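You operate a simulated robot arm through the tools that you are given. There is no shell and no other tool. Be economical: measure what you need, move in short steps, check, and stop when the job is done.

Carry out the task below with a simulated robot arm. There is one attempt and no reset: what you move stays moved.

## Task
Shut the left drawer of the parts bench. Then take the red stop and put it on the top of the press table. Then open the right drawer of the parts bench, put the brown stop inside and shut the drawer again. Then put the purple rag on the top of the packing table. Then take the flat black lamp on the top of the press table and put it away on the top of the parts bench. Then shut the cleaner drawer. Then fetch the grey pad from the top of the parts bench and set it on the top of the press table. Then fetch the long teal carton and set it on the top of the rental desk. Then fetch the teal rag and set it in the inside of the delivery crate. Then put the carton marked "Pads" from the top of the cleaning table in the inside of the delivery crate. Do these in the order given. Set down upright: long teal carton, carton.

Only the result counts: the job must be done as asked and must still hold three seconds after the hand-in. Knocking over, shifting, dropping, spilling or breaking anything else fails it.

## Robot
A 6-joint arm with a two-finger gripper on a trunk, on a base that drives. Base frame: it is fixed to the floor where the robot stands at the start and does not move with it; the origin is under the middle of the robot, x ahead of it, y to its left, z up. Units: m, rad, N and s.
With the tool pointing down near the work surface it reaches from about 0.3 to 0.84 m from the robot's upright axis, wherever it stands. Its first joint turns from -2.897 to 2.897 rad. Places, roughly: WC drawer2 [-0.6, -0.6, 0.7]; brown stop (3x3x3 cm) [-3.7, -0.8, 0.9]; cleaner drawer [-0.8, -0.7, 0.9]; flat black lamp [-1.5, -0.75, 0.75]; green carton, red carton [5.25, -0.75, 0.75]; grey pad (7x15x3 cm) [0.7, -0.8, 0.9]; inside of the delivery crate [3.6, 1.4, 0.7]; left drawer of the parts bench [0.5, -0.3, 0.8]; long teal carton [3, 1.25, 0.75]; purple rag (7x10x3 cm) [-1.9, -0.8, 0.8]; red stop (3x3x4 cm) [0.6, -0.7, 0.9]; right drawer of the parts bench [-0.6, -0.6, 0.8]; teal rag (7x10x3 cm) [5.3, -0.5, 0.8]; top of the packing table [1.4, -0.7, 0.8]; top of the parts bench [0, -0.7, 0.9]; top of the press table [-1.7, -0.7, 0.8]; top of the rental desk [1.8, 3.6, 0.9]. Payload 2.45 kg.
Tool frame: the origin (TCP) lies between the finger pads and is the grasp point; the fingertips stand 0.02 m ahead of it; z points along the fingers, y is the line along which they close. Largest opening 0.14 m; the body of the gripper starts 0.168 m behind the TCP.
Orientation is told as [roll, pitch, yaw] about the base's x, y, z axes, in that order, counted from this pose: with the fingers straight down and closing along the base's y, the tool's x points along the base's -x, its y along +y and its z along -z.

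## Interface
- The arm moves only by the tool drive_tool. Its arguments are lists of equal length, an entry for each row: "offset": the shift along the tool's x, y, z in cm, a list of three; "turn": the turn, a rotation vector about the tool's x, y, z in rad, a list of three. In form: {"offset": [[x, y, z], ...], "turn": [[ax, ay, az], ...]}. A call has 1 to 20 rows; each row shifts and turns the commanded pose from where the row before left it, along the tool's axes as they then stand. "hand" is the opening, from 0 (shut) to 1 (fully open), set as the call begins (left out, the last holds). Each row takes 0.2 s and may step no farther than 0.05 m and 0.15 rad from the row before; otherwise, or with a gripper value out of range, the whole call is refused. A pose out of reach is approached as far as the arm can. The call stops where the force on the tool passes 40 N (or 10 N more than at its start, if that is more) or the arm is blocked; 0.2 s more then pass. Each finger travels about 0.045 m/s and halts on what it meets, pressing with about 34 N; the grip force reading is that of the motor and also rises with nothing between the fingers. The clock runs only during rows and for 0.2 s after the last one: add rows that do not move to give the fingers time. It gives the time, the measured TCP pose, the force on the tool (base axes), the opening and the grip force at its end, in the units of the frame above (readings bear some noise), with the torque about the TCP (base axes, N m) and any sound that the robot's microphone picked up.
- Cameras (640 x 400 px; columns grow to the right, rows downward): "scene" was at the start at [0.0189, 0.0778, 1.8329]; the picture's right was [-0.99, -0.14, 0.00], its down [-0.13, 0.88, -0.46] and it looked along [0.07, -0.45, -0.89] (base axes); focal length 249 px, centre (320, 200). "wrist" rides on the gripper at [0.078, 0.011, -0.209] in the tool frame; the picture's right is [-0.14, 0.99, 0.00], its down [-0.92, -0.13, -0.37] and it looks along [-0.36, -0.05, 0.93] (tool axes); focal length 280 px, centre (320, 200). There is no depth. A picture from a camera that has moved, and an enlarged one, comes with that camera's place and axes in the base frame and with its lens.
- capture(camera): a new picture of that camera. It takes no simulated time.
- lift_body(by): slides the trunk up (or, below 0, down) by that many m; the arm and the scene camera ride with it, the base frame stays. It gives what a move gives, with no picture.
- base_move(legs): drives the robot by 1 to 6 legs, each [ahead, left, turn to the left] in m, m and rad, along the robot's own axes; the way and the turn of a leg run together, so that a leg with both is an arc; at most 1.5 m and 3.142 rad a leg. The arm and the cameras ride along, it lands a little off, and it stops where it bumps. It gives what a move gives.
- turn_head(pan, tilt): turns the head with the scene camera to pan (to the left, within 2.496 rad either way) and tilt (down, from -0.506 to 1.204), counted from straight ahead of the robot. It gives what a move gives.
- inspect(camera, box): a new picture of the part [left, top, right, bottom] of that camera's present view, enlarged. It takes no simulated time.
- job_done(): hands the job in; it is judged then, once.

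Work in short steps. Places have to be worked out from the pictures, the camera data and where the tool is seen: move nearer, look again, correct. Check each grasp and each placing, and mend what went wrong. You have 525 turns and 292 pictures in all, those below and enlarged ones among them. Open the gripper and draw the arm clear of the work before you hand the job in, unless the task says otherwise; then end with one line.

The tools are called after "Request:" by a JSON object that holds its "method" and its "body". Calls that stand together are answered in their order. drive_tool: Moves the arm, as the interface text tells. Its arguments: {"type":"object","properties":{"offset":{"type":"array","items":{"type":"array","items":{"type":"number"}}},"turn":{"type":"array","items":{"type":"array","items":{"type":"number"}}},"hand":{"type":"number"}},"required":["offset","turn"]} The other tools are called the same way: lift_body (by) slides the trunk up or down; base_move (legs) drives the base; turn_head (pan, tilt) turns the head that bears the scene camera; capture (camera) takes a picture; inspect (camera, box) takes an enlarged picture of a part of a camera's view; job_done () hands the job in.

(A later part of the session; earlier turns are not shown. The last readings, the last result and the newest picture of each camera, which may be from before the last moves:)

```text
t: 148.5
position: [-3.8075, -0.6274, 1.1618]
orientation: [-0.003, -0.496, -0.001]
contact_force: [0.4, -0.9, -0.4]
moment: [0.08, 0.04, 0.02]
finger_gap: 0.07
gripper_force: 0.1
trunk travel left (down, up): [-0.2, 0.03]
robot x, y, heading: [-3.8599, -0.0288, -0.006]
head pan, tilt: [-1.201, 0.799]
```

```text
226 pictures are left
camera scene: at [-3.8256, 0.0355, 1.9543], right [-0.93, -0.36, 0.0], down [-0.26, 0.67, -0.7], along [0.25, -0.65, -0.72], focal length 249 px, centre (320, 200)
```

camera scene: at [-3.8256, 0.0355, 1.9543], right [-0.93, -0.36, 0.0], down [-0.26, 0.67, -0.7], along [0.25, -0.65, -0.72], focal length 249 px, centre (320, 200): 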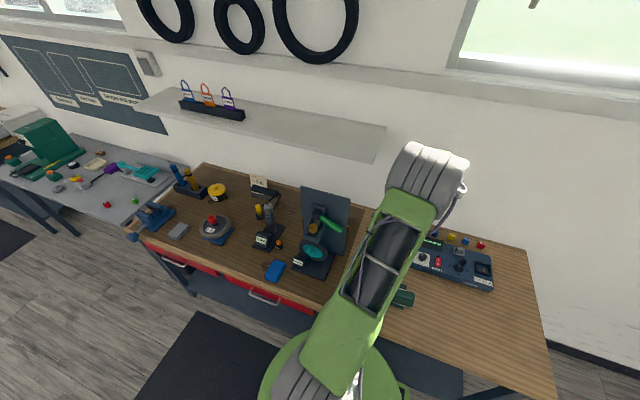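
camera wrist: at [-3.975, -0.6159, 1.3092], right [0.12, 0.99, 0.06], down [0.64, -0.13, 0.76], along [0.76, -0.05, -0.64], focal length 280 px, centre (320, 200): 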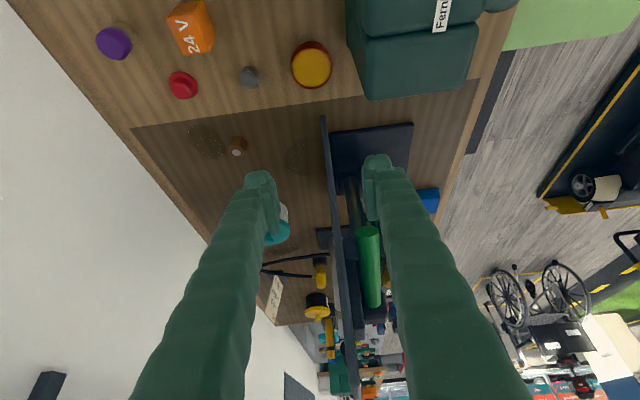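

The view is clean: the stop is at (−3.653, −0.787), with the board edge-on to its right. I move over in y and advance part of the way along the tool axis.

Request:
{"method": "drive_tool", "body": {"offset": [[0, -4, 0], [0, -4, 0], [0, -4, 0], [-1, -4, 0], [0, 0, 4.5], [0, 0, 4.5], [0, 0, 4.5], [0, 0, 4.5]], "turn": [[0, 0, 0], [0, 0, 0], [0, 0, 0], [0, 0, 0], [0, 0, 0], [0, 0, 0], [0, 0, 0], [0, 0, 0]]}}

Request:
{"method": "capture", "body": {"camera": "wrist"}}

Request:
{"method": "capture", "body": {"camera": "scene"}}

```text
t: 150.3
position: [-3.712, -0.7885, 1.0088]
orientation: [-0.006, -0.492, 0.001]
contact_force: [0.0, 1.1, 0.7]
moment: [0.03, 0.01, -0.02]
finger_gap: 0.07
gripper_force: 0.0
trunk travel left (down, up): [-0.2, 0.03]
robot x, y, heading: [-3.8619, -0.0263, -0.006]
head pan, tilt: [-1.201, 0.799]
```

```text
225 pictures are left
camera wrist: at [-3.8806, -0.7752, 1.1556], right [0.12, 0.99, 0.06], down [0.64, -0.13, 0.76], along [0.76, -0.06, -0.64], focal length 280 px, centre (320, 200)
```

wrist: 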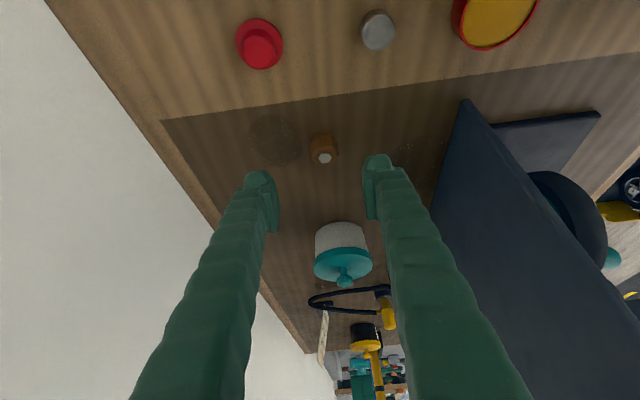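

```text
224 pictures are left
camera scene: at [-3.8251, 0.0361, 1.9543], right [-0.93, -0.36, 0.0], down [-0.26, 0.67, -0.7], along [0.25, -0.65, -0.72], focal length 249 px, centre (320, 200)
```

scene: 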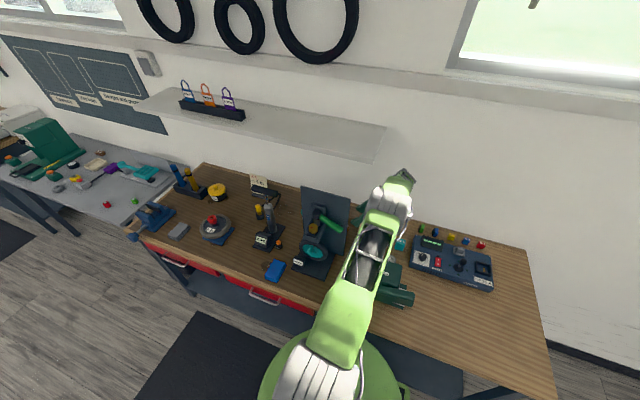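

On course: the stop is right on the tool's line. I advance 9 cm with a 4 mm y correction and check.

Request:
{"method": "drive_tool", "body": {"offset": [[0, 0.4, 3], [0, 0, 3], [0, 0, 3], [0, 0, 1.5], [0, 0, 0]], "turn": [[0, 0, 0], [0, 0, 0], [0, 0, 0], [0, 0, 0], [0, 0, 0]]}}

Request:
{"method": "capture", "body": {"camera": "wrist"}}

```text
t: 151.5
position: [-3.6638, -0.7843, 0.9171]
orientation: [-0.005, -0.497, 0.001]
contact_force: [-0.1, -0.6, -0.5]
moment: [0.01, -0.01, 0.0]
finger_gap: 0.0701
gripper_force: 0.0
trunk travel left (down, up): [-0.2, 0.03]
robot x, y, heading: [-3.867, -0.0278, -0.003]
head pan, tilt: [-1.201, 0.799]
```

```text
223 pictures are left
camera wrist: at [-3.8314, -0.7709, 1.0643], right [0.12, 0.99, 0.06], down [0.63, -0.13, 0.76], along [0.76, -0.06, -0.64], focal length 280 px, centre (320, 200)
```

wrist: 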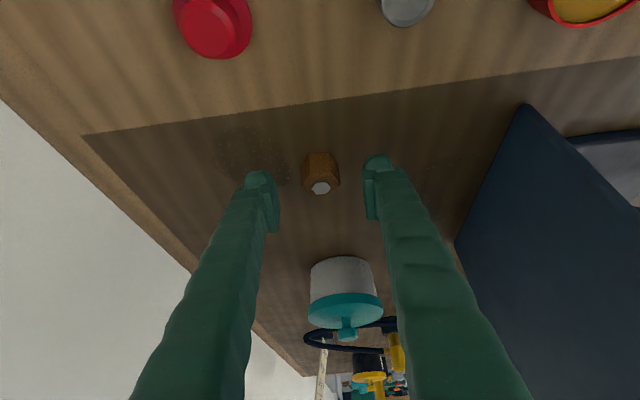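

Nearly there; I advance 1.2 cm more and close.

Request:
{"method": "drive_tool", "body": {"offset": [[0, 0, 0.7], [0, 0, 0.6], [0, 0, 0]], "turn": [[0, 0, 0], [0, 0, 0], [0, 0, 0]]}}

Request:
{"method": "drive_tool", "body": {"offset": [[0, 0, 0], [0, 0, 0], [0, 0, 0], [0, 0, 0], [0, 0, 0]], "turn": [[0, 0, 0], [0, 0, 0], [0, 0, 0], [0, 0, 0], [0, 0, 0]], "hand": 0}}

Request:
{"method": "capture", "body": {"camera": "wrist"}}

```text
t: 152.3
position: [-3.6579, -0.7842, 0.9058]
orientation: [-0.005, -0.495, -0.001]
contact_force: [0.2, 0.4, 0.1]
moment: [-0.01, 0.02, 0.0]
finger_gap: 0.0703
gripper_force: 0.0
trunk travel left (down, up): [-0.2, 0.03]
robot x, y, heading: [-3.8637, -0.0291, -0.001]
head pan, tilt: [-1.201, 0.799]
```

```text
t: 153.5
position: [-3.6576, -0.7841, 0.9072]
orientation: [-0.004, -0.495, 0.001]
contact_force: [0.1, -0.1, -0.2]
moment: [0.0, 0.0, 0.0]
finger_gap: 0.0281
gripper_force: 33.6
trunk travel left (down, up): [-0.2, 0.03]
robot x, y, heading: [-3.8628, -0.028, 0.001]
head pan, tilt: [-1.201, 0.799]
```

```text
222 pictures are left
camera wrist: at [-3.8255, -0.7714, 1.0534], right [0.12, 0.99, 0.06], down [0.64, -0.13, 0.76], along [0.76, -0.06, -0.64], focal length 280 px, centre (320, 200)
```

wrist: 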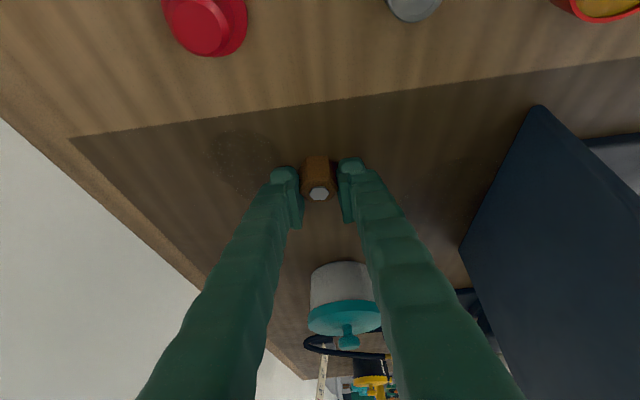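

Gripped (gap 2.8 cm). I retract along the tool axis, then come forward away from the wall.

Request:
{"method": "drive_tool", "body": {"offset": [[0, 0, -2], [0, 0, -4], [0, 0, -4], [0, 0, -4.5], [0, 0, -4.5], [0, 0, -4.5], [0, 0, -4.5], [0, 4, 0], [0, 4, 0], [0, 4, 0], [0, 4, 0], [0, 4, 0], [0, 4, 0], [0, 4, 0], [0, 4, 0]], "turn": [[0, 0, 0], [0, 0, 0], [0, 0, 0], [0, 0, 0], [0, 0, 0], [0, 0, 0], [0, 0, 0], [0, 0, 0], [0, 0, 0], [0, 0, 0], [0, 0, 0], [0, 0, 0], [0, 0, 0], [0, 0, 0], [0, 0, 0]]}}

Request:
{"method": "capture", "body": {"camera": "wrist"}}

Request:
{"method": "capture", "body": {"camera": "scene"}}

```text
t: 156.7
position: [-3.787, -0.4623, 1.1526]
orientation: [-0.005, -0.496, -0.001]
contact_force: [-0.3, 0.2, 0.1]
moment: [-0.07, 0.03, 0.01]
finger_gap: 0.0279
gripper_force: 34.1
trunk travel left (down, up): [-0.2, 0.03]
robot x, y, heading: [-3.866, -0.0276, -0.0]
head pan, tilt: [-1.201, 0.799]
```

```text
221 pictures are left
camera wrist: at [-3.9565, -0.4491, 1.2981], right [0.12, 0.99, 0.06], down [0.64, -0.13, 0.76], along [0.76, -0.06, -0.64], focal length 280 px, centre (320, 200)
```

wrist: 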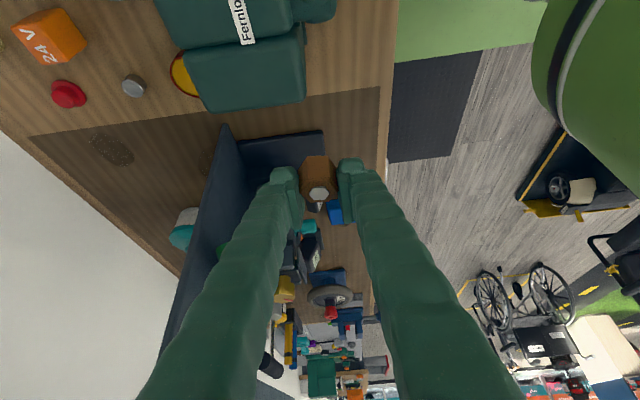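

```text
220 pictures are left
camera scene: at [-3.8257, 0.0382, 1.9543], right [-0.93, -0.36, 0.0], down [-0.26, 0.67, -0.7], along [0.25, -0.65, -0.72], focal length 249 px, centre (320, 200)
```

scene: 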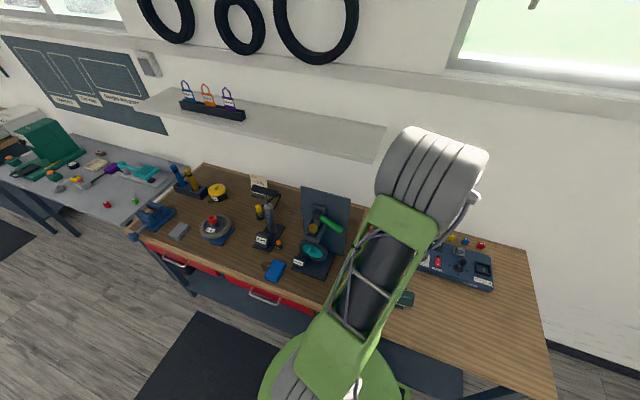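

Nothing was disturbed. I bring the tool upright and drive back to the open drawer.

Request:
{"method": "drive_tool", "body": {"offset": [[0, 2, -4], [0, 0, 0], [0, 0, 0], [0, 0, 0], [0, 0, 0]], "turn": [[0, 0, 0], [0, 0.124, 0], [0, 0.124, 0], [0, 0.124, 0], [0, 0.124, 0]]}}

Request:
{"method": "base_move", "body": {"legs": [[0, 0.4, 0], [1.5, 0, 0], [1.5, 0, 0], [0.2, 0, 0]]}}

Request:
{"method": "turn_head", "body": {"pan": -1.5, "tilt": 0.95}}

Request:
{"method": "capture", "body": {"camera": "wrist"}}

Request:
{"method": "capture", "body": {"camera": "scene"}}

```text
t: 157.9
position: [-3.8084, -0.4426, 1.1862]
orientation: [-0.005, 0.003, -0.002]
contact_force: [0.0, -0.1, -0.1]
moment: [0.01, 0.04, 0.01]
finger_gap: 0.0281
gripper_force: 34.6
trunk travel left (down, up): [-0.2, 0.03]
robot x, y, heading: [-3.8645, -0.0322, -0.002]
head pan, tilt: [-1.201, 0.799]
```

```text
t: 177.2
position: [-0.6071, -0.0494, 1.1869]
orientation: [-0.002, 0.002, -0.008]
contact_force: [1.4, -0.3, 0.1]
moment: [0.0, 0.09, 0.0]
finger_gap: 0.0283
gripper_force: 33.7
trunk travel left (down, up): [-0.2, 0.03]
robot x, y, heading: [-0.6596, 0.3647, -0.008]
head pan, tilt: [-1.201, 0.799]
```

```text
t: 178.0
position: [-0.6068, -0.0486, 1.1884]
orientation: [-0.004, 0.002, -0.011]
contact_force: [0.5, -0.2, 0.0]
moment: [0.0, 0.04, 0.0]
finger_gap: 0.028
gripper_force: 34.0
trunk travel left (down, up): [-0.2, 0.03]
robot x, y, heading: [-0.6581, 0.3647, -0.003]
head pan, tilt: [-1.499, 0.949]
```

```text
219 pictures are left
camera wrist: at [-0.6854, -0.0351, 1.3954], right [0.15, 0.99, 0.0], down [0.92, -0.13, 0.37], along [0.36, -0.06, -0.93], focal length 280 px, centre (320, 200)
```

wrist: 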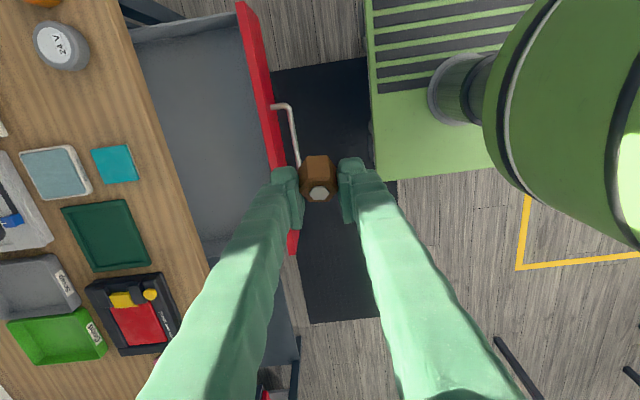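

```text
218 pictures are left
camera scene: at [-0.6453, 0.434, 1.9428], right [-1.0, -0.06, 0.0], down [-0.05, 0.81, -0.58], along [0.04, -0.58, -0.81], focal length 249 px, centre (320, 200)
```

scene: 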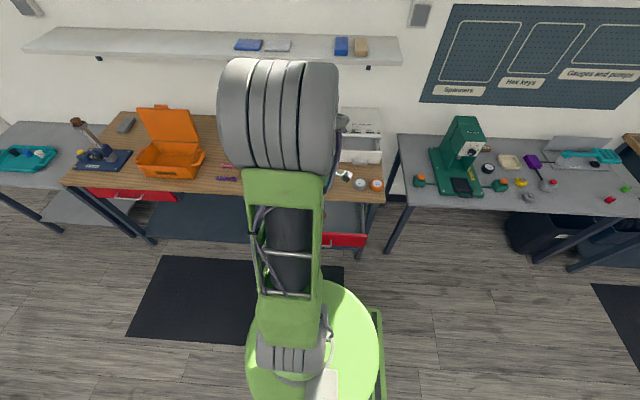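

The stop is in hand over the drawer area. I go to (−0.60, −0.255) over the interior and lower to z 0.86 for a check.

Request:
{"method": "drive_tool", "body": {"offset": [[0, -4.2, 0], [0, -4.2, 0], [0, -4.2, 0], [0, -4, 0], [0, -4, 0], [0, 0, 5], [0, 0, 5], [0, 0, 5], [0, 0, 5], [0, 0, 5], [0, 0, 5], [0, 0, 2.5]], "turn": [[0, 0, 0], [0, 0, 0], [0, 0, 0], [0, 0, 0], [0, 0, 0], [0, 0, 0], [0, 0, 0], [0, 0, 0], [0, 0, 0], [0, 0, 0], [0, 0, 0], [0, 0, 0]]}}

Request:
{"method": "capture", "body": {"camera": "wrist"}}

```text
t: 180.6
position: [-0.6104, -0.2562, 0.8612]
orientation: [-0.006, 0.002, -0.008]
contact_force: [-0.7, 0.4, 0.1]
moment: [0.02, 0.02, 0.02]
finger_gap: 0.028
gripper_force: 34.0
trunk travel left (down, up): [-0.2, 0.03]
robot x, y, heading: [-0.6595, 0.365, -0.007]
head pan, tilt: [-1.499, 0.949]
```

```text
217 pictures are left
camera wrist: at [-0.6877, -0.2427, 1.0707], right [0.15, 0.99, 0.0], down [0.92, -0.13, 0.37], along [0.36, -0.06, -0.93], focal length 280 px, centre (320, 200)
```

wrist: 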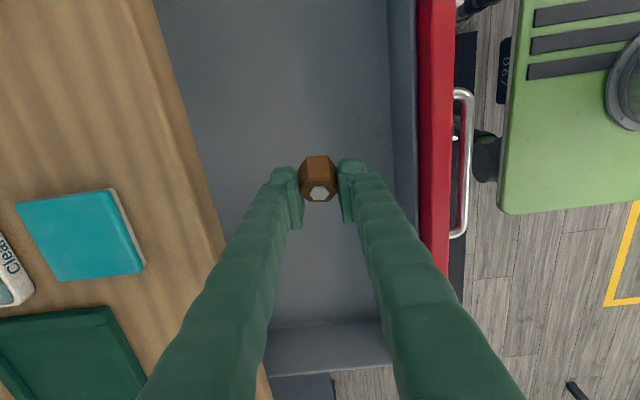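

Centred over the drawer floor. I lower gently until contact.

Request:
{"method": "drive_tool", "body": {"offset": [[0, 0, 2], [0, 0, 2], [0, 0, 2], [0, 0, 1], [0, 0, 0.7], [0, 0, 0.7], [0, 0, 0.7], [0, 0, 0.5], [0, 0, 0.5], [0, 0, 0.5], [0, 0, 0.5], [0, 0, 0.5], [0, 0, 0.5], [0, 0, 0.5], [0, 0, 0.5], [0, 0, 0.5], [0, 0, 0.5], [0, 0, 0.5]], "turn": [[0, 0, 0], [0, 0, 0], [0, 0, 0], [0, 0, 0], [0, 0, 0], [0, 0, 0], [0, 0, 0], [0, 0, 0], [0, 0, 0], [0, 0, 0], [0, 0, 0], [0, 0, 0], [0, 0, 0], [0, 0, 0], [0, 0, 0], [0, 0, 0], [0, 0, 0], [0, 0, 0]]}}

Request:
{"method": "capture", "body": {"camera": "wrist"}}

```text
t: 182.8
position: [-0.6096, -0.2641, 0.7644]
orientation: [-0.017, 0.002, -0.008]
contact_force: [-0.5, -0.2, 17.7]
moment: [0.03, 0.09, -0.01]
finger_gap: 0.028
gripper_force: 34.0
trunk travel left (down, up): [-0.2, 0.03]
robot x, y, heading: [-0.6589, 0.3665, -0.009]
head pan, tilt: [-1.499, 0.949]
stopped in row 11: the force on the tool passed its limit at 46 N (the readings are from after the stop); the commanded pose is now the measured one
```

```text
216 pictures are left
camera wrist: at [-0.6877, -0.2481, 0.9725], right [0.15, 0.99, -0.02], down [0.92, -0.13, 0.37], along [0.36, -0.07, -0.93], focal length 280 px, centre (320, 200)
```

wrist: 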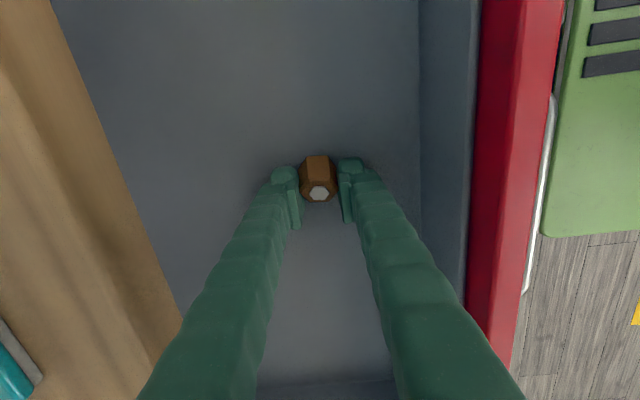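

Contact with the drawer floor. I release, rise, and verify.

Request:
{"method": "drive_tool", "body": {"offset": [[0, 0, 0], [0, 0, 0], [0, 0, 0], [0, 0, 0], [0, 0, 0], [0, 0, -3], [0, 0, -5], [0, 0, -5], [0, 0, -5], [0, 0, -5]], "turn": [[0, 0, 0], [0, 0, 0], [0, 0, 0], [0, 0, 0], [0, 0, 0], [0, 0, 0], [0, 0, 0], [0, 0, 0], [0, 0, 0], [0, 0, 0]], "hand": 0.45}}

Request:
{"method": "capture", "body": {"camera": "wrist"}}

```text
t: 185.0
position: [-0.6082, -0.2565, 0.992]
orientation: [-0.012, 0.001, -0.008]
contact_force: [-0.1, 0.2, 0.8]
moment: [-0.06, 0.0, 0.0]
finger_gap: 0.063
gripper_force: 0.1
trunk travel left (down, up): [-0.2, 0.03]
robot x, y, heading: [-0.6565, 0.3675, -0.006]
head pan, tilt: [-1.499, 0.949]
```

```text
215 pictures are left
camera wrist: at [-0.6856, -0.2422, 1.2009], right [0.15, 0.99, -0.01], down [0.92, -0.13, 0.37], along [0.36, -0.06, -0.93], focal length 280 px, centre (320, 200)
```

wrist: 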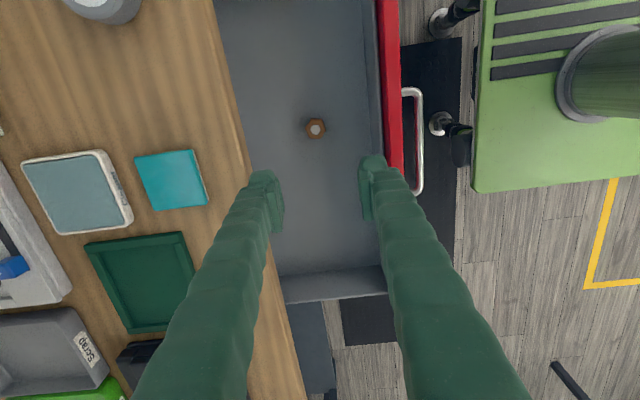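

The brown stop is in the drawer. I close the fingers, go around to the front of the handle and push the drawer shut.

Request:
{"method": "drive_tool", "body": {"offset": [[0, 4.2, 0], [0, 4.2, 0], [0, 4.2, 0], [0, 4.2, 0], [-1.4, 4.2, 0], [0, 0, 4.5], [0, 0, 4.5], [0, 0, 4.5], [0, 0, 4.5], [0, 0, 4.5], [0, 0, 0]], "turn": [[-0.012, 0, 0], [0, 0, -0.008], [0, 0, 0], [0, 0, 0], [0, 0, 0], [0, 0, 0], [0, 0, 0], [0, 0, 0], [0, 0, 0], [0, 0, 0], [0, 0, 0]], "hand": 0}}

Request:
{"method": "capture", "body": {"camera": "wrist"}}

```text
t: 187.4
position: [-0.5955, -0.0478, 0.7649]
orientation: [-0.002, 0.002, 0.001]
contact_force: [0.1, -0.5, 0.0]
moment: [-0.02, 0.04, 0.01]
finger_gap: 0.0
gripper_force: 30.0
trunk travel left (down, up): [-0.2, 0.03]
robot x, y, heading: [-0.6597, 0.3659, -0.005]
head pan, tilt: [-1.499, 0.949]
```

```text
214 pictures are left
camera wrist: at [-0.6736, -0.0361, 0.9735], right [0.14, 0.99, 0.0], down [0.92, -0.13, 0.37], along [0.36, -0.05, -0.93], focal length 280 px, centre (320, 200)
```

wrist: 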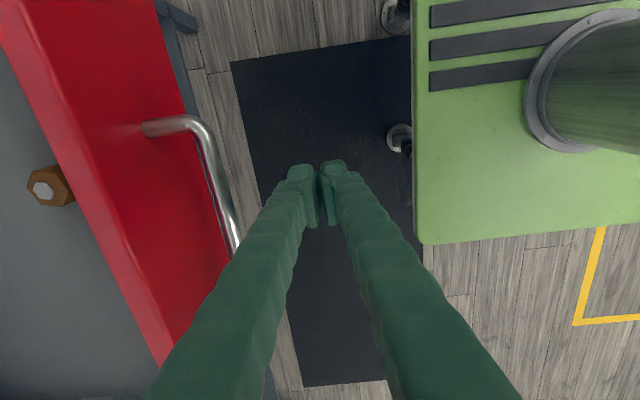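

The handle is in front of the fingers. I push gently.

Request:
{"method": "drive_tool", "body": {"offset": [[0, -1.5, 0], [0, -1.5, 0], [0, -1.5, 0], [0, -2, 0], [0, -2, 0], [0, -2, 0], [0, -2, 0], [0, -2, 0], [0, -2, 0], [0, -2, 0], [0, -1.5, 0], [0, -1, 0], [0, -1, 0], [0, -1, 0], [0, -1, 0], [0, -1, 0], [0, -1, 0], [0, -1, 0]], "turn": [[0, 0, 0], [0, 0, 0], [0, 0, 0], [0, 0, 0], [0, 0, 0], [0, 0, 0], [0, 0, 0], [0, 0, 0], [0, 0, 0], [0, 0, 0], [0, 0, 0], [0, 0, 0], [0, 0, 0], [0, 0, 0], [0, 0, 0], [0, 0, 0], [0, 0, 0], [0, 0, 0]]}}

Request:
{"method": "capture", "body": {"camera": "wrist"}}

```text
t: 191.0
position: [-0.5955, -0.2917, 0.7604]
orientation: [0.024, 0.001, 0.001]
contact_force: [0.1, 12.5, 2.4]
moment: [-0.34, -0.05, 0.08]
finger_gap: 0.0001
gripper_force: 29.3
trunk travel left (down, up): [-0.2, 0.03]
robot x, y, heading: [-0.6587, 0.3675, -0.011]
head pan, tilt: [-1.499, 0.949]
stopped in row 17: the force on the tool passed its limit at 48 N (the readings are from after the stop); the commanded pose is now the measured one
```

```text
213 pictures are left
camera wrist: at [-0.6734, -0.2845, 0.9708], right [0.14, 0.99, 0.02], down [0.92, -0.14, 0.36], along [0.36, -0.03, -0.93], focal length 280 px, centre (320, 200)
```

wrist: 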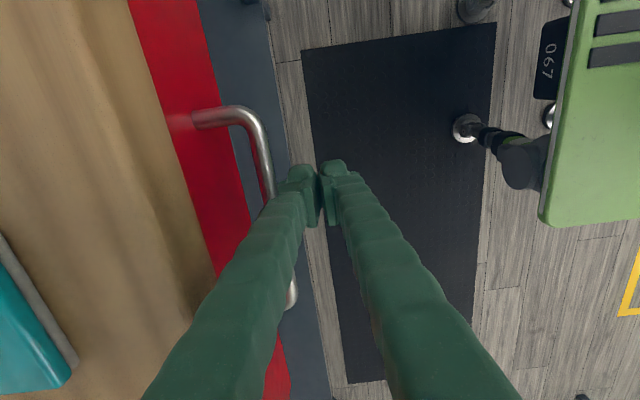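

The drawer is shut, in the same state as the left one. I back away, raise, and drive to the press table for the purple rag.

Request:
{"method": "drive_tool", "body": {"offset": [[0, 4, 0], [0, 4, 0], [0, 0, -5], [0, 0, -5], [0, 0, -5], [0, 0, -5], [0, 0, -5], [0, 0, -5], [0, 0, -5], [0, 0, -5], [0, 0, -5]], "turn": [[0.024, 0, 0], [0, 0, 0], [0, 0, 0], [0, 0, 0], [0, 0, 0], [0, 0, 0], [0, 0, 0], [0, 0, 0], [0, 0, 0], [0, 0, 0], [0, 0, 0]]}}

Request:
{"method": "base_move", "body": {"legs": [[-1.3, 0, 0.008], [0, -0.3, 0]]}}

Request:
{"method": "capture", "body": {"camera": "wrist"}}

```text
t: 193.4
position: [-0.5966, -0.2101, 1.2146]
orientation: [-0.006, 0.003, 0.0]
contact_force: [0.3, 0.9, -0.1]
moment: [-0.04, 0.0, 0.01]
finger_gap: 0.0
gripper_force: 29.3
trunk travel left (down, up): [-0.2, 0.03]
robot x, y, heading: [-0.662, 0.367, -0.006]
head pan, tilt: [-1.499, 0.949]
```

```text
t: 202.7
position: [-1.9039, -0.5005, 1.2132]
orientation: [-0.009, 0.001, 0.001]
contact_force: [-0.2, 1.1, 0.8]
moment: [-0.01, -0.03, -0.01]
finger_gap: 0.0
gripper_force: 29.6
trunk travel left (down, up): [-0.2, 0.03]
robot x, y, heading: [-1.966, 0.078, -0.01]
head pan, tilt: [-1.499, 0.949]
```

```text
212 pictures are left
camera wrist: at [-1.9809, -0.4875, 1.4224], right [0.14, 0.99, -0.01], down [0.92, -0.13, 0.37], along [0.36, -0.06, -0.93], focal length 280 px, centre (320, 200)
```

wrist: 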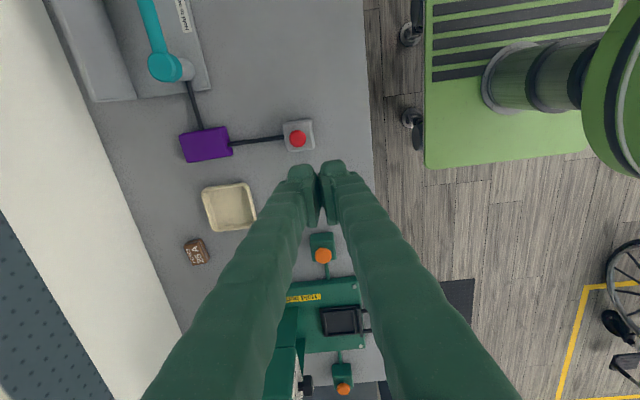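

The rag is at about (−1.91, −0.757), its long side along y, lying over a black cable. I move the base nearer, yaw to −90° and open to 10 cm for a closer look.

Request:
{"method": "base_move", "body": {"legs": [[0.03, -0.1, 0.01]]}}

Request:
{"method": "drive_tool", "body": {"offset": [[0, 0, 0], [0, 0, 0], [0, 0, 0], [0, 0, 0], [0, 0, 0], [0, 0, 0], [0, 0, 0], [0, 0, 0], [0, 0, 0], [0, 0, 0], [0, 0, 0], [0, 0, 4], [0, 0, 4], [0, 0, 4]], "turn": [[0, 0, 0.1428], [0, 0, 0.1428], [0, 0, 0.1428], [0, 0, 0.1428], [0, 0, 0.1428], [0, 0, 0.1428], [0, 0, 0.1428], [0, 0, 0.1428], [0, 0, 0.1428], [0, 0, 0.1428], [0, 0, 0.1428], [0, 0, 0], [0, 0, 0], [0, 0, 0]], "hand": 0.7}}

Request:
{"method": "capture", "body": {"camera": "wrist"}}

```text
t: 204.3
position: [-1.8674, -0.6006, 1.2121]
orientation: [-0.006, 0.001, 0.013]
contact_force: [-0.7, -0.6, -0.6]
moment: [0.04, 0.02, -0.02]
finger_gap: 0.0
gripper_force: 29.1
trunk travel left (down, up): [-0.2, 0.03]
robot x, y, heading: [-1.9381, -0.0261, 0.001]
head pan, tilt: [-1.499, 0.949]
```

```text
t: 207.3
position: [-1.869, -0.6023, 1.0931]
orientation: [-0.001, -0.009, -1.561]
contact_force: [0.3, -0.5, -0.1]
moment: [0.02, 0.01, 0.0]
finger_gap: 0.098
gripper_force: 0.0
trunk travel left (down, up): [-0.2, 0.03]
robot x, y, heading: [-1.9414, -0.0246, 0.004]
head pan, tilt: [-1.499, 0.949]
```

```text
211 pictures are left
camera wrist: at [-1.8575, -0.5204, 1.3015], right [0.99, -0.13, 0.0], down [-0.12, -0.92, 0.38], along [-0.05, -0.37, -0.93], focal length 280 px, centre (320, 200)
```

wrist: 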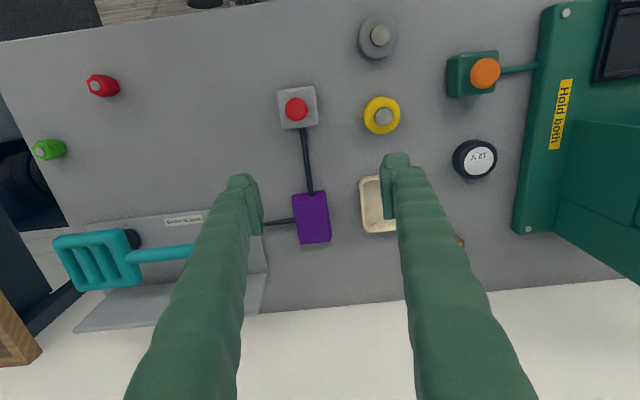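

The rag centre computes to (−1.905, −0.753). I move over it and descend to z 0.90.

Request:
{"method": "drive_tool", "body": {"offset": [[-3.8, -0.9, 0], [-3.8, -0.9, 0], [-3.8, -0.9, 0], [-3.8, -0.9, 0], [0, 0, 4.5], [0, 0, 4.5], [0, 0, 4.5], [0, 0, 4.5], [0, 0, 1.5]], "turn": [[0, 0, 0], [0, 0, 0], [0, 0, 0], [0, 0, 0.009], [0, 0, 0], [0, 0, 0], [0, 0, 0], [0, 0, 0], [0, 0, 0]]}}

Request:
{"method": "capture", "body": {"camera": "wrist"}}

```text
t: 209.3
position: [-1.9032, -0.7532, 0.8998]
orientation: [0.0, -0.007, -1.568]
contact_force: [0.2, 0.3, 0.3]
moment: [0.01, -0.01, 0.01]
finger_gap: 0.0979
gripper_force: 0.1
trunk travel left (down, up): [-0.2, 0.03]
robot x, y, heading: [-1.9366, -0.0229, 0.001]
head pan, tilt: [-1.499, 0.949]
```

```text
210 pictures are left
camera wrist: at [-1.8921, -0.6735, 1.1075], right [0.99, -0.14, 0.0], down [-0.13, -0.92, 0.38], along [-0.05, -0.37, -0.93], focal length 280 px, centre (320, 200)
```

wrist: 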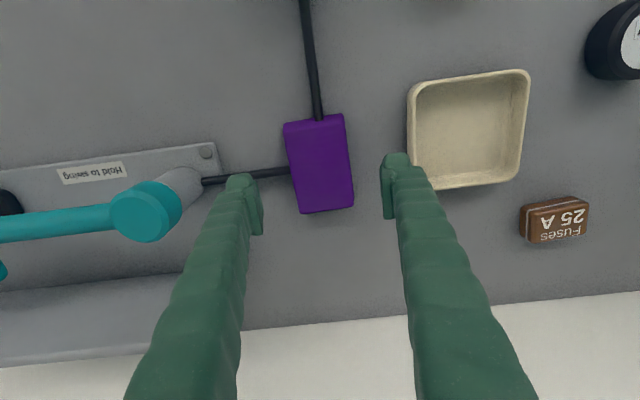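

The cable enters on the −x side at y ≈ −0.756, so I shift the grasp to y ≈ −0.73, clear of it, and descend to z 0.82.

Request:
{"method": "drive_tool", "body": {"offset": [[2.3, 0, 0], [0, 0, 3], [0, 0, 2.5], [0, 0, 1.3], [0, 0, 0.7], [0, 0, 0]], "turn": [[0, 0, 0], [0, 0, 0], [0, 0, 0], [0, 0, 0], [0, 0, 0], [0, 0, 0]]}}

Request:
{"method": "capture", "body": {"camera": "wrist"}}

```text
t: 210.7
position: [-1.9015, -0.7315, 0.8245]
orientation: [-0.002, -0.007, -1.568]
contact_force: [0.3, -0.5, -1.5]
moment: [0.0, -0.04, 0.01]
finger_gap: 0.0981
gripper_force: 0.1
trunk travel left (down, up): [-0.2, 0.03]
robot x, y, heading: [-1.937, -0.0192, 0.004]
head pan, tilt: [-1.499, 0.949]
```

```text
209 pictures are left
camera wrist: at [-1.8912, -0.6512, 1.0325], right [0.99, -0.14, 0.0], down [-0.13, -0.92, 0.38], along [-0.05, -0.37, -0.93], focal length 280 px, centre (320, 200)
```

wrist: 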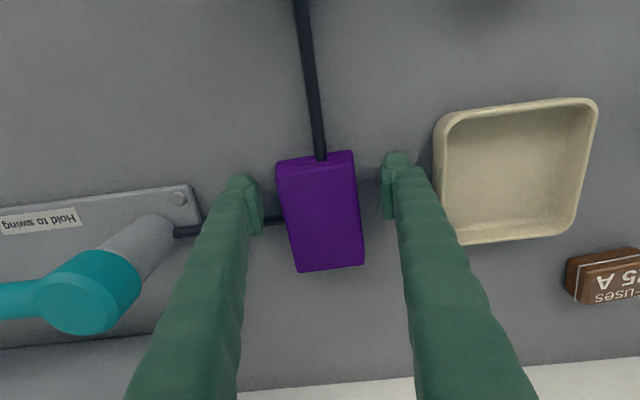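

I shift 1 cm more away from the cable, then close on the rag.

Request:
{"method": "drive_tool", "body": {"offset": [[0.8, 0, 0], [0, 0, 0]], "turn": [[0, 0, 0], [0, 0, 0]]}}

Request:
{"method": "drive_tool", "body": {"offset": [[0, 0, 0], [0, 0, 0], [0, 0, 0], [0, 0, 0], [0, 0, 0]], "turn": [[0, 0, 0], [0, 0, 0], [0, 0, 0], [0, 0, 0], [0, 0, 0]], "hand": 0}}

Request:
{"method": "capture", "body": {"camera": "wrist"}}

```text
t: 211.3
position: [-1.9019, -0.7235, 0.8243]
orientation: [-0.001, -0.007, -1.57]
contact_force: [-0.1, -0.3, -0.3]
moment: [0.01, 0.01, -0.03]
finger_gap: 0.098
gripper_force: 0.1
trunk travel left (down, up): [-0.2, 0.03]
robot x, y, heading: [-1.9393, -0.0224, 0.003]
head pan, tilt: [-1.499, 0.949]
```

```text
t: 212.5
position: [-1.9021, -0.7229, 0.8236]
orientation: [-0.002, -0.007, -1.568]
contact_force: [-0.3, 1.0, 0.7]
moment: [-0.01, -0.06, 0.01]
finger_gap: 0.0638
gripper_force: 34.1
trunk travel left (down, up): [-0.2, 0.03]
robot x, y, heading: [-1.9362, -0.0228, 0.003]
head pan, tilt: [-1.499, 0.949]
```

```text
208 pictures are left
camera wrist: at [-1.891, -0.6431, 1.0326], right [0.99, -0.14, 0.0], down [-0.13, -0.92, 0.38], along [-0.05, -0.37, -0.93], focal length 280 px, centre (320, 200)
```

wrist: 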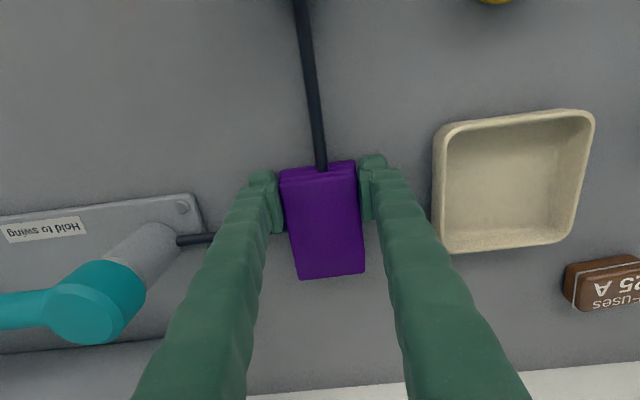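

Gripped at 6.4 cm. I lift slowly and check what the cable does.

Request:
{"method": "drive_tool", "body": {"offset": [[0, 0, -1], [0, 0, -1.5], [0, 0, -2], [0, 0, -3], [0, 0, 0]], "turn": [[0, 0, 0], [0, 0, 0], [0, 0, 0], [0, 0, 0], [0, 0, 0]]}}

Request:
{"method": "capture", "body": {"camera": "wrist"}}

```text
t: 213.7
position: [-1.9036, -0.7233, 0.8989]
orientation: [-0.001, -0.007, -1.57]
contact_force: [1.5, -0.1, -0.5]
moment: [0.02, 0.02, 0.03]
finger_gap: 0.0637
gripper_force: 33.8
trunk travel left (down, up): [-0.2, 0.03]
robot x, y, heading: [-1.9377, -0.0222, 0.004]
head pan, tilt: [-1.499, 0.949]
```

```text
207 pictures are left
camera wrist: at [-1.8917, -0.6431, 1.1077], right [0.99, -0.14, 0.0], down [-0.13, -0.92, 0.38], along [-0.05, -0.37, -0.93], focal length 280 px, centre (320, 200)
```

wrist: 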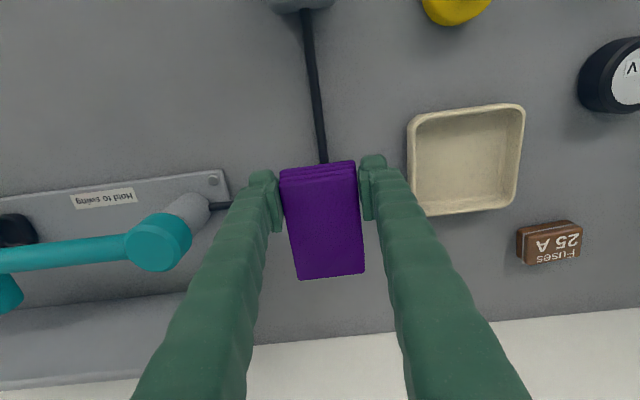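

The cable stayed put. I raise and retract the rag, then drive to the packing table.

Request:
{"method": "drive_tool", "body": {"offset": [[0, 0, -5], [0, 0, -5], [3, 0, -4], [3, 0, -4], [3, 0, -4], [3, 0, -4], [3, 0, -3]], "turn": [[0, 0, 0], [0, 0, 0], [0, 0, 0], [0, 0, 0], [0, 0, 0], [0, 0, 0], [0, 0, 0]]}}

Request:
{"method": "base_move", "body": {"legs": [[0, 0.38, 0], [1.5, 0, 0], [1.5, 0, 0], [0.15, 0, 0]]}}

Request:
{"method": "turn_head", "body": {"pan": -1.2, "tilt": 0.8}}

Request:
{"method": "capture", "body": {"camera": "scene"}}

Request:
{"method": "capture", "body": {"camera": "wrist"}}

```text
t: 215.3
position: [-1.9028, -0.5684, 1.1889]
orientation: [-0.003, -0.006, -1.569]
contact_force: [-0.1, 0.2, -0.6]
moment: [-0.03, -0.02, 0.0]
finger_gap: 0.0638
gripper_force: 34.2
trunk travel left (down, up): [-0.2, 0.03]
robot x, y, heading: [-1.9347, -0.021, 0.002]
head pan, tilt: [-1.499, 0.949]
```

```text
t: 234.2
position: [1.2474, -0.2018, 1.1895]
orientation: [-0.002, -0.008, -1.576]
contact_force: [0.2, 0.3, -0.6]
moment: [0.01, 0.06, -0.01]
finger_gap: 0.0633
gripper_force: 33.2
trunk travel left (down, up): [-0.2, 0.03]
robot x, y, heading: [1.2119, 0.3511, -0.007]
head pan, tilt: [-1.499, 0.949]
```

```text
t: 235.0
position: [1.2461, -0.2001, 1.1894]
orientation: [0.0, -0.006, -1.575]
contact_force: [0.6, -0.1, 0.0]
moment: [0.03, 0.02, 0.02]
finger_gap: 0.0636
gripper_force: 34.1
trunk travel left (down, up): [-0.2, 0.03]
robot x, y, heading: [1.2138, 0.3508, -0.008]
head pan, tilt: [-1.201, 0.799]
```

```text
206 pictures are left
camera scene: at [1.2529, 0.4134, 1.9543], right [-0.93, -0.36, 0.0], down [-0.26, 0.67, -0.7], along [0.25, -0.65, -0.72], focal length 249 px, centre (320, 200)
```

scene: 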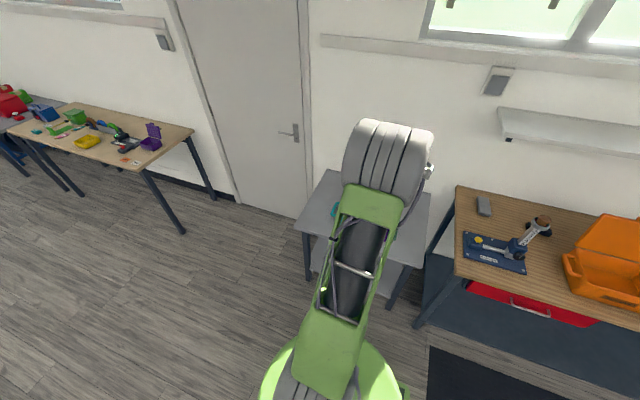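

```text
205 pictures are left
camera wrist: at [1.257, -0.1203, 1.3977], right [0.99, -0.14, 0.0], down [-0.13, -0.92, 0.38], along [-0.05, -0.37, -0.93], focal length 280 px, centre (320, 200)
```

wrist: 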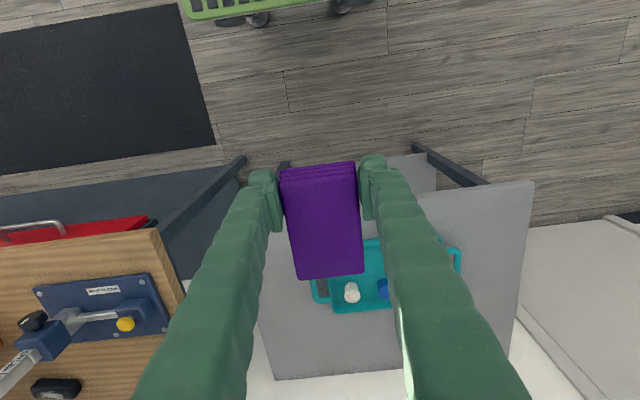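

The packing table spans about x 0.97–1.71, y −0.39…−0.95, with the tray from x 1.17. A free strip lies at x ≈1.07. I drive closer and lower the rag there.

Request:
{"method": "base_move", "body": {"legs": [[-0.1, -0.3, 0.007]]}}

Request:
{"method": "drive_tool", "body": {"offset": [[-2.7, -2.6, 0], [-2.7, -2.6, 0], [-2.7, -2.5, 0], [0, 0, 4.5], [0, 0, 4.5], [0, 0, 4.5], [0, 0, 4.5]], "turn": [[0, 0, 0], [0, 0, 0], [0, 0, 0], [0, 0, 0], [0, 0, 0], [0, 0, 0], [0, 0, 0]]}}

Request:
{"method": "capture", "body": {"camera": "wrist"}}

```text
t: 238.2
position: [1.1487, -0.5035, 1.1888]
orientation: [-0.001, -0.007, -1.567]
contact_force: [0.2, -0.8, -1.7]
moment: [0.01, -0.02, -0.02]
finger_gap: 0.0635
gripper_force: 33.7
trunk travel left (down, up): [-0.2, 0.03]
robot x, y, heading: [1.1146, 0.0481, -0.003]
head pan, tilt: [-1.201, 0.799]
```

```text
t: 239.8
position: [1.0716, -0.5858, 1.0113]
orientation: [-0.001, -0.007, -1.571]
contact_force: [0.2, 0.4, -0.5]
moment: [0.02, -0.03, -0.02]
finger_gap: 0.0639
gripper_force: 34.6
trunk travel left (down, up): [-0.2, 0.03]
robot x, y, heading: [1.1117, 0.0446, 0.001]
head pan, tilt: [-1.201, 0.799]
```

```text
204 pictures are left
camera wrist: at [1.0822, -0.5061, 1.2186], right [0.99, -0.14, 0.0], down [-0.13, -0.92, 0.38], along [-0.05, -0.37, -0.93], focal length 280 px, centre (320, 200)
```

wrist: 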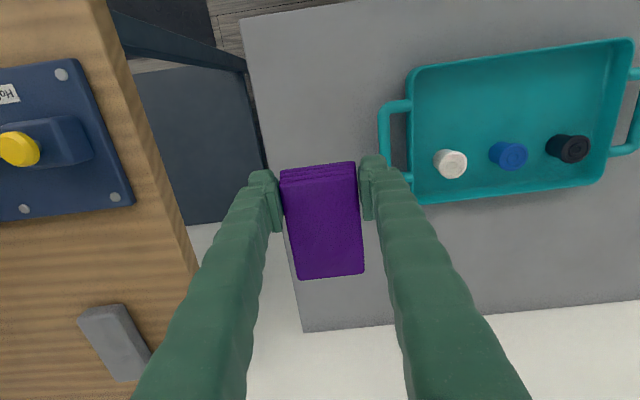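

The rag is centred in the strip (x 0.987–1.163). I lower until contact.

Request:
{"method": "drive_tool", "body": {"offset": [[0, 0, 4.5], [0, 0, 4.5], [0, 0, 3.5], [0, 0, 2], [0, 0, 1], [0, 0, 0.7], [0, 0, 0.5], [0, 0, 0.5], [0, 0, 0.5], [0, 0, 0.5], [0, 0, 0.5], [0, 0, 0.5], [0, 0, 0.5]], "turn": [[0, 0, 0], [0, 0, 0], [0, 0, 0], [0, 0, 0], [0, 0, 0], [0, 0, 0], [0, 0, 0], [0, 0, 0], [0, 0, 0], [0, 0, 0], [0, 0, 0], [0, 0, 0], [0, 0, 0]]}}

Request:
{"method": "capture", "body": {"camera": "wrist"}}

```text
t: 242.6
position: [1.0716, -0.5876, 0.8142]
orientation: [-0.002, -0.009, -1.568]
contact_force: [0.1, 0.7, -1.2]
moment: [0.05, 0.02, 0.0]
finger_gap: 0.0635
gripper_force: 33.7
trunk travel left (down, up): [-0.2, 0.03]
robot x, y, heading: [1.1097, 0.0475, 0.003]
head pan, tilt: [-1.201, 0.799]
```

```text
203 pictures are left
camera wrist: at [1.0822, -0.5075, 1.0216], right [0.99, -0.14, 0.0], down [-0.13, -0.92, 0.38], along [-0.05, -0.37, -0.93], focal length 280 px, centre (320, 200)
```

wrist: 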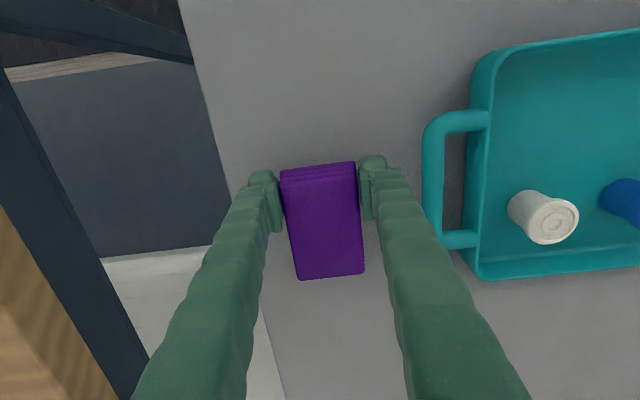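

Still no contact at z 0.814. I continue in 5 mm steps.

Request:
{"method": "drive_tool", "body": {"offset": [[0, 0, 0.5], [0, 0, 0.5], [0, 0, 0.5], [0, 0, 0.5], [0, 0, 0.5], [0, 0, 0.5], [0, 0, 0.5], [0, 0, 0.5]], "turn": [[0, 0, 0], [0, 0, 0], [0, 0, 0], [0, 0, 0], [0, 0, 0], [0, 0, 0], [0, 0, 0], [0, 0, 0]]}}

```text
t: 244.2
position: [1.0717, -0.589, 0.7835]
orientation: [-0.002, -0.01, -1.569]
contact_force: [0.9, 8.3, 25.2]
moment: [0.58, -0.08, 0.01]
finger_gap: 0.0637
gripper_force: 33.9
trunk travel left (down, up): [-0.2, 0.03]
robot x, y, heading: [1.1106, 0.0461, 0.003]
head pan, tilt: [-1.201, 0.799]
stopped in row 8: the force on the tool passed its limit at 45 N (the readings are from after the stop); the commanded pose is now the measured one
```

Contact. I open slightly, to 8 cm, then rise.

Request:
{"method": "drive_tool", "body": {"offset": [[0, 0, -0.2], [0, 0, 0], [0, 0, 0], [0, 0, -1], [0, 0, -3], [0, 0, -5], [0, 0, -5], [0, 0, -5]], "turn": [[0, 0, 0], [0, 0, 0], [0, 0, 0], [0, 0, 0], [0, 0, 0], [0, 0, 0], [0, 0, 0], [0, 0, 0]], "hand": 0.58}}

Request:
{"method": "capture", "body": {"camera": "wrist"}}

```text
t: 246.1
position: [1.0723, -0.5868, 0.9736]
orientation: [-0.001, -0.008, -1.571]
contact_force: [-1.5, -0.4, -0.1]
moment: [-0.07, -0.01, 0.04]
finger_gap: 0.0812
gripper_force: 0.0
trunk travel left (down, up): [-0.2, 0.03]
robot x, y, heading: [1.1119, 0.0499, 0.003]
head pan, tilt: [-1.201, 0.799]
```

```text
202 pictures are left
camera wrist: at [1.0828, -0.5062, 1.1816], right [0.99, -0.14, 0.0], down [-0.13, -0.92, 0.38], along [-0.05, -0.37, -0.93], focal length 280 px, centre (320, 200)
```

wrist: 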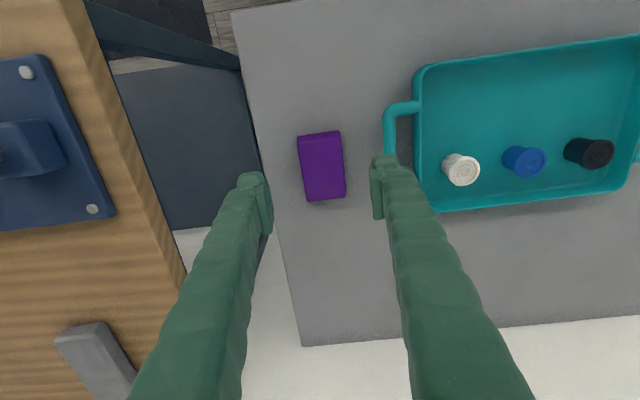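

The purple rag lies on the packing table. Next the flat black lamp: I raise the arm and drive to the press table.

Request:
{"method": "drive_tool", "body": {"offset": [[0, 0, -5], [0, 0, -5], [3, 0, -5], [3, 0, -5]], "turn": [[0, 0, 0], [0, 0, 0], [0, 0, 0], [0, 0, 0]]}}

Request:
{"method": "base_move", "body": {"legs": [[0, 0.33, 0], [-1.5, 0, 0], [-1.2, 0, 0], [0, -0.3, 0]]}}

Request:
{"method": "capture", "body": {"camera": "wrist"}}

Request:
{"method": "turn_head", "body": {"pan": -1.9, "tilt": 0.9}}

Request:
{"method": "capture", "body": {"camera": "scene"}}

```text
refused: row 3 steps farther than a row can; nothing moved
```

```text
t: 265.0
position: [-1.6112, -0.5615, 0.9724]
orientation: [-0.001, -0.009, -1.57]
contact_force: [0.3, 0.2, -0.1]
moment: [-0.01, -0.02, 0.01]
finger_gap: 0.081
gripper_force: 0.0
trunk travel left (down, up): [-0.2, 0.03]
robot x, y, heading: [-1.5708, 0.0719, 0.003]
head pan, tilt: [-1.201, 0.799]
```

```text
201 pictures are left
camera wrist: at [-1.6006, -0.4804, 1.1807], right [0.99, -0.14, 0.0], down [-0.13, -0.92, 0.38], along [-0.05, -0.37, -0.93], focal length 280 px, centre (320, 200)
```

wrist: 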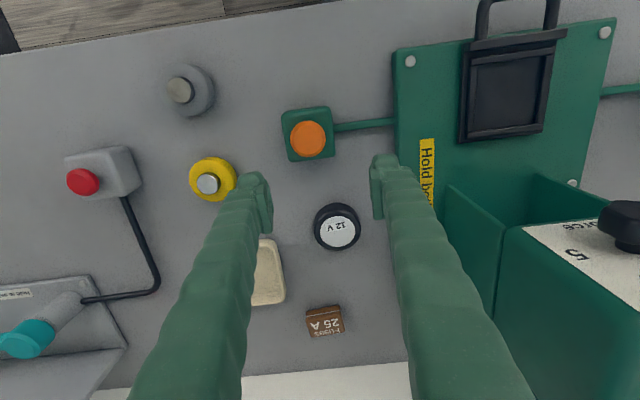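

```text
t: 266.0
position: [-1.6123, -0.5613, 0.9722]
orientation: [-0.002, -0.009, -1.572]
contact_force: [0.5, -0.2, -0.4]
moment: [-0.01, 0.0, 0.0]
finger_gap: 0.0814
gripper_force: 0.1
trunk travel left (down, up): [-0.2, 0.03]
robot x, y, heading: [-1.5716, 0.069, 0.001]
head pan, tilt: [-1.901, 0.901]
```

```text
200 pictures are left
camera scene: at [-1.5849, 0.1409, 1.9464], right [-0.95, 0.32, 0.0], down [0.25, 0.74, -0.62], along [-0.2, -0.59, -0.78], focal length 249 px, centre (320, 200)
```

scene: 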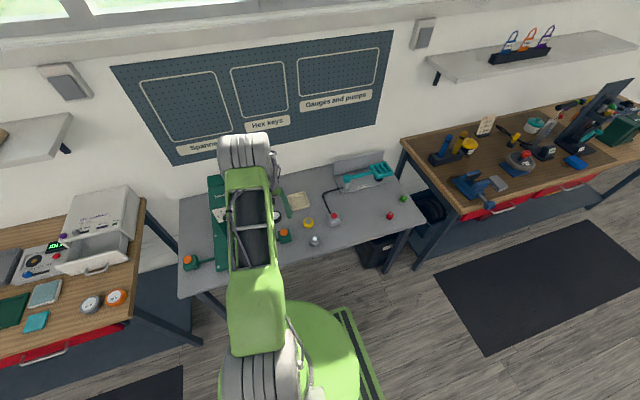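

The refused row left the arm at z 0.97 during the drive, but nothing was touched. The "12 V" black puck is the flat lamp, at about (−1.602, −0.681). I move over it, opening to 10 cm.

Request:
{"method": "drive_tool", "body": {"offset": [[-4, 0.3, 0], [-4, 0.3, 0], [-4, 0.4, 0], [0, 0, 4], [0, 0, 4], [0, 0, 0]], "turn": [[0, 0, 0], [0, 0, 0], [0, 0, 0], [0, 0, 0], [0, 0, 0], [0, 0, 0]], "hand": 0.75}}

Request:
{"method": "capture", "body": {"camera": "wrist"}}

```text
t: 267.4
position: [-1.6014, -0.682, 0.8933]
orientation: [-0.002, -0.013, -1.571]
contact_force: [0.5, -0.2, 0.6]
moment: [-0.05, 0.01, -0.02]
finger_gap: 0.1049
gripper_force: 0.0
trunk travel left (down, up): [-0.2, 0.03]
robot x, y, heading: [-1.5656, 0.071, 0.001]
head pan, tilt: [-1.901, 0.901]
```

```text
199 pictures are left
camera wrist: at [-1.5912, -0.6002, 1.1019], right [0.99, -0.14, 0.0], down [-0.13, -0.92, 0.38], along [-0.05, -0.37, -0.93], focal length 280 px, centre (320, 200)
```

wrist: 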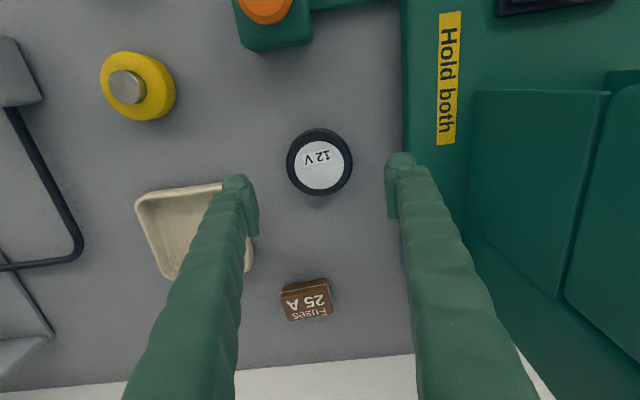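

The puck's centre is at (−1.601, −0.669). I narrow to 9 cm, shift 1.3 cm and descend to z 0.818.

Request:
{"method": "drive_tool", "body": {"offset": [[1.3, 0, 0], [0, 0, 2], [0, 0, 2.5], [0, 0, 1.5], [0, 0, 1], [0, 0, 0.5], [0, 0, 0]], "turn": [[0, 0, 0], [0, 0, 0], [0, 0, 0], [0, 0, 0], [0, 0, 0], [0, 0, 0], [0, 0, 0]], "hand": 0.65}}

Request:
{"method": "capture", "body": {"camera": "wrist"}}

```text
t: 269.0
position: [-1.6021, -0.6698, 0.8183]
orientation: [-0.001, -0.009, -1.57]
contact_force: [-0.2, -0.3, 0.2]
moment: [0.0, -0.02, 0.01]
finger_gap: 0.0911
gripper_force: 0.0
trunk travel left (down, up): [-0.2, 0.03]
robot x, y, heading: [-1.5722, 0.0719, 0.004]
head pan, tilt: [-1.901, 0.901]
```

```text
198 pictures are left
camera wrist: at [-1.5908, -0.5884, 1.0269], right [0.99, -0.14, 0.0], down [-0.13, -0.92, 0.38], along [-0.05, -0.37, -0.93], focal length 280 px, centre (320, 200)
```

wrist: 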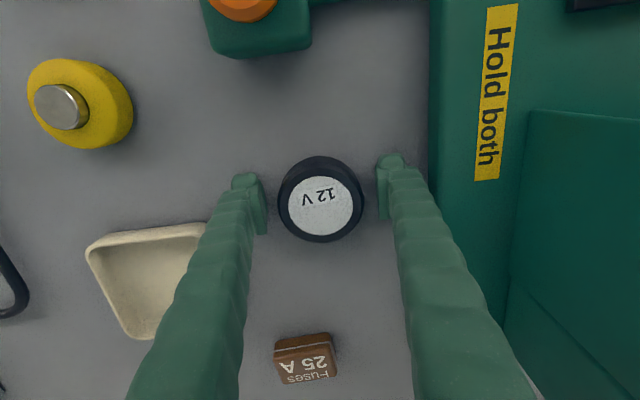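

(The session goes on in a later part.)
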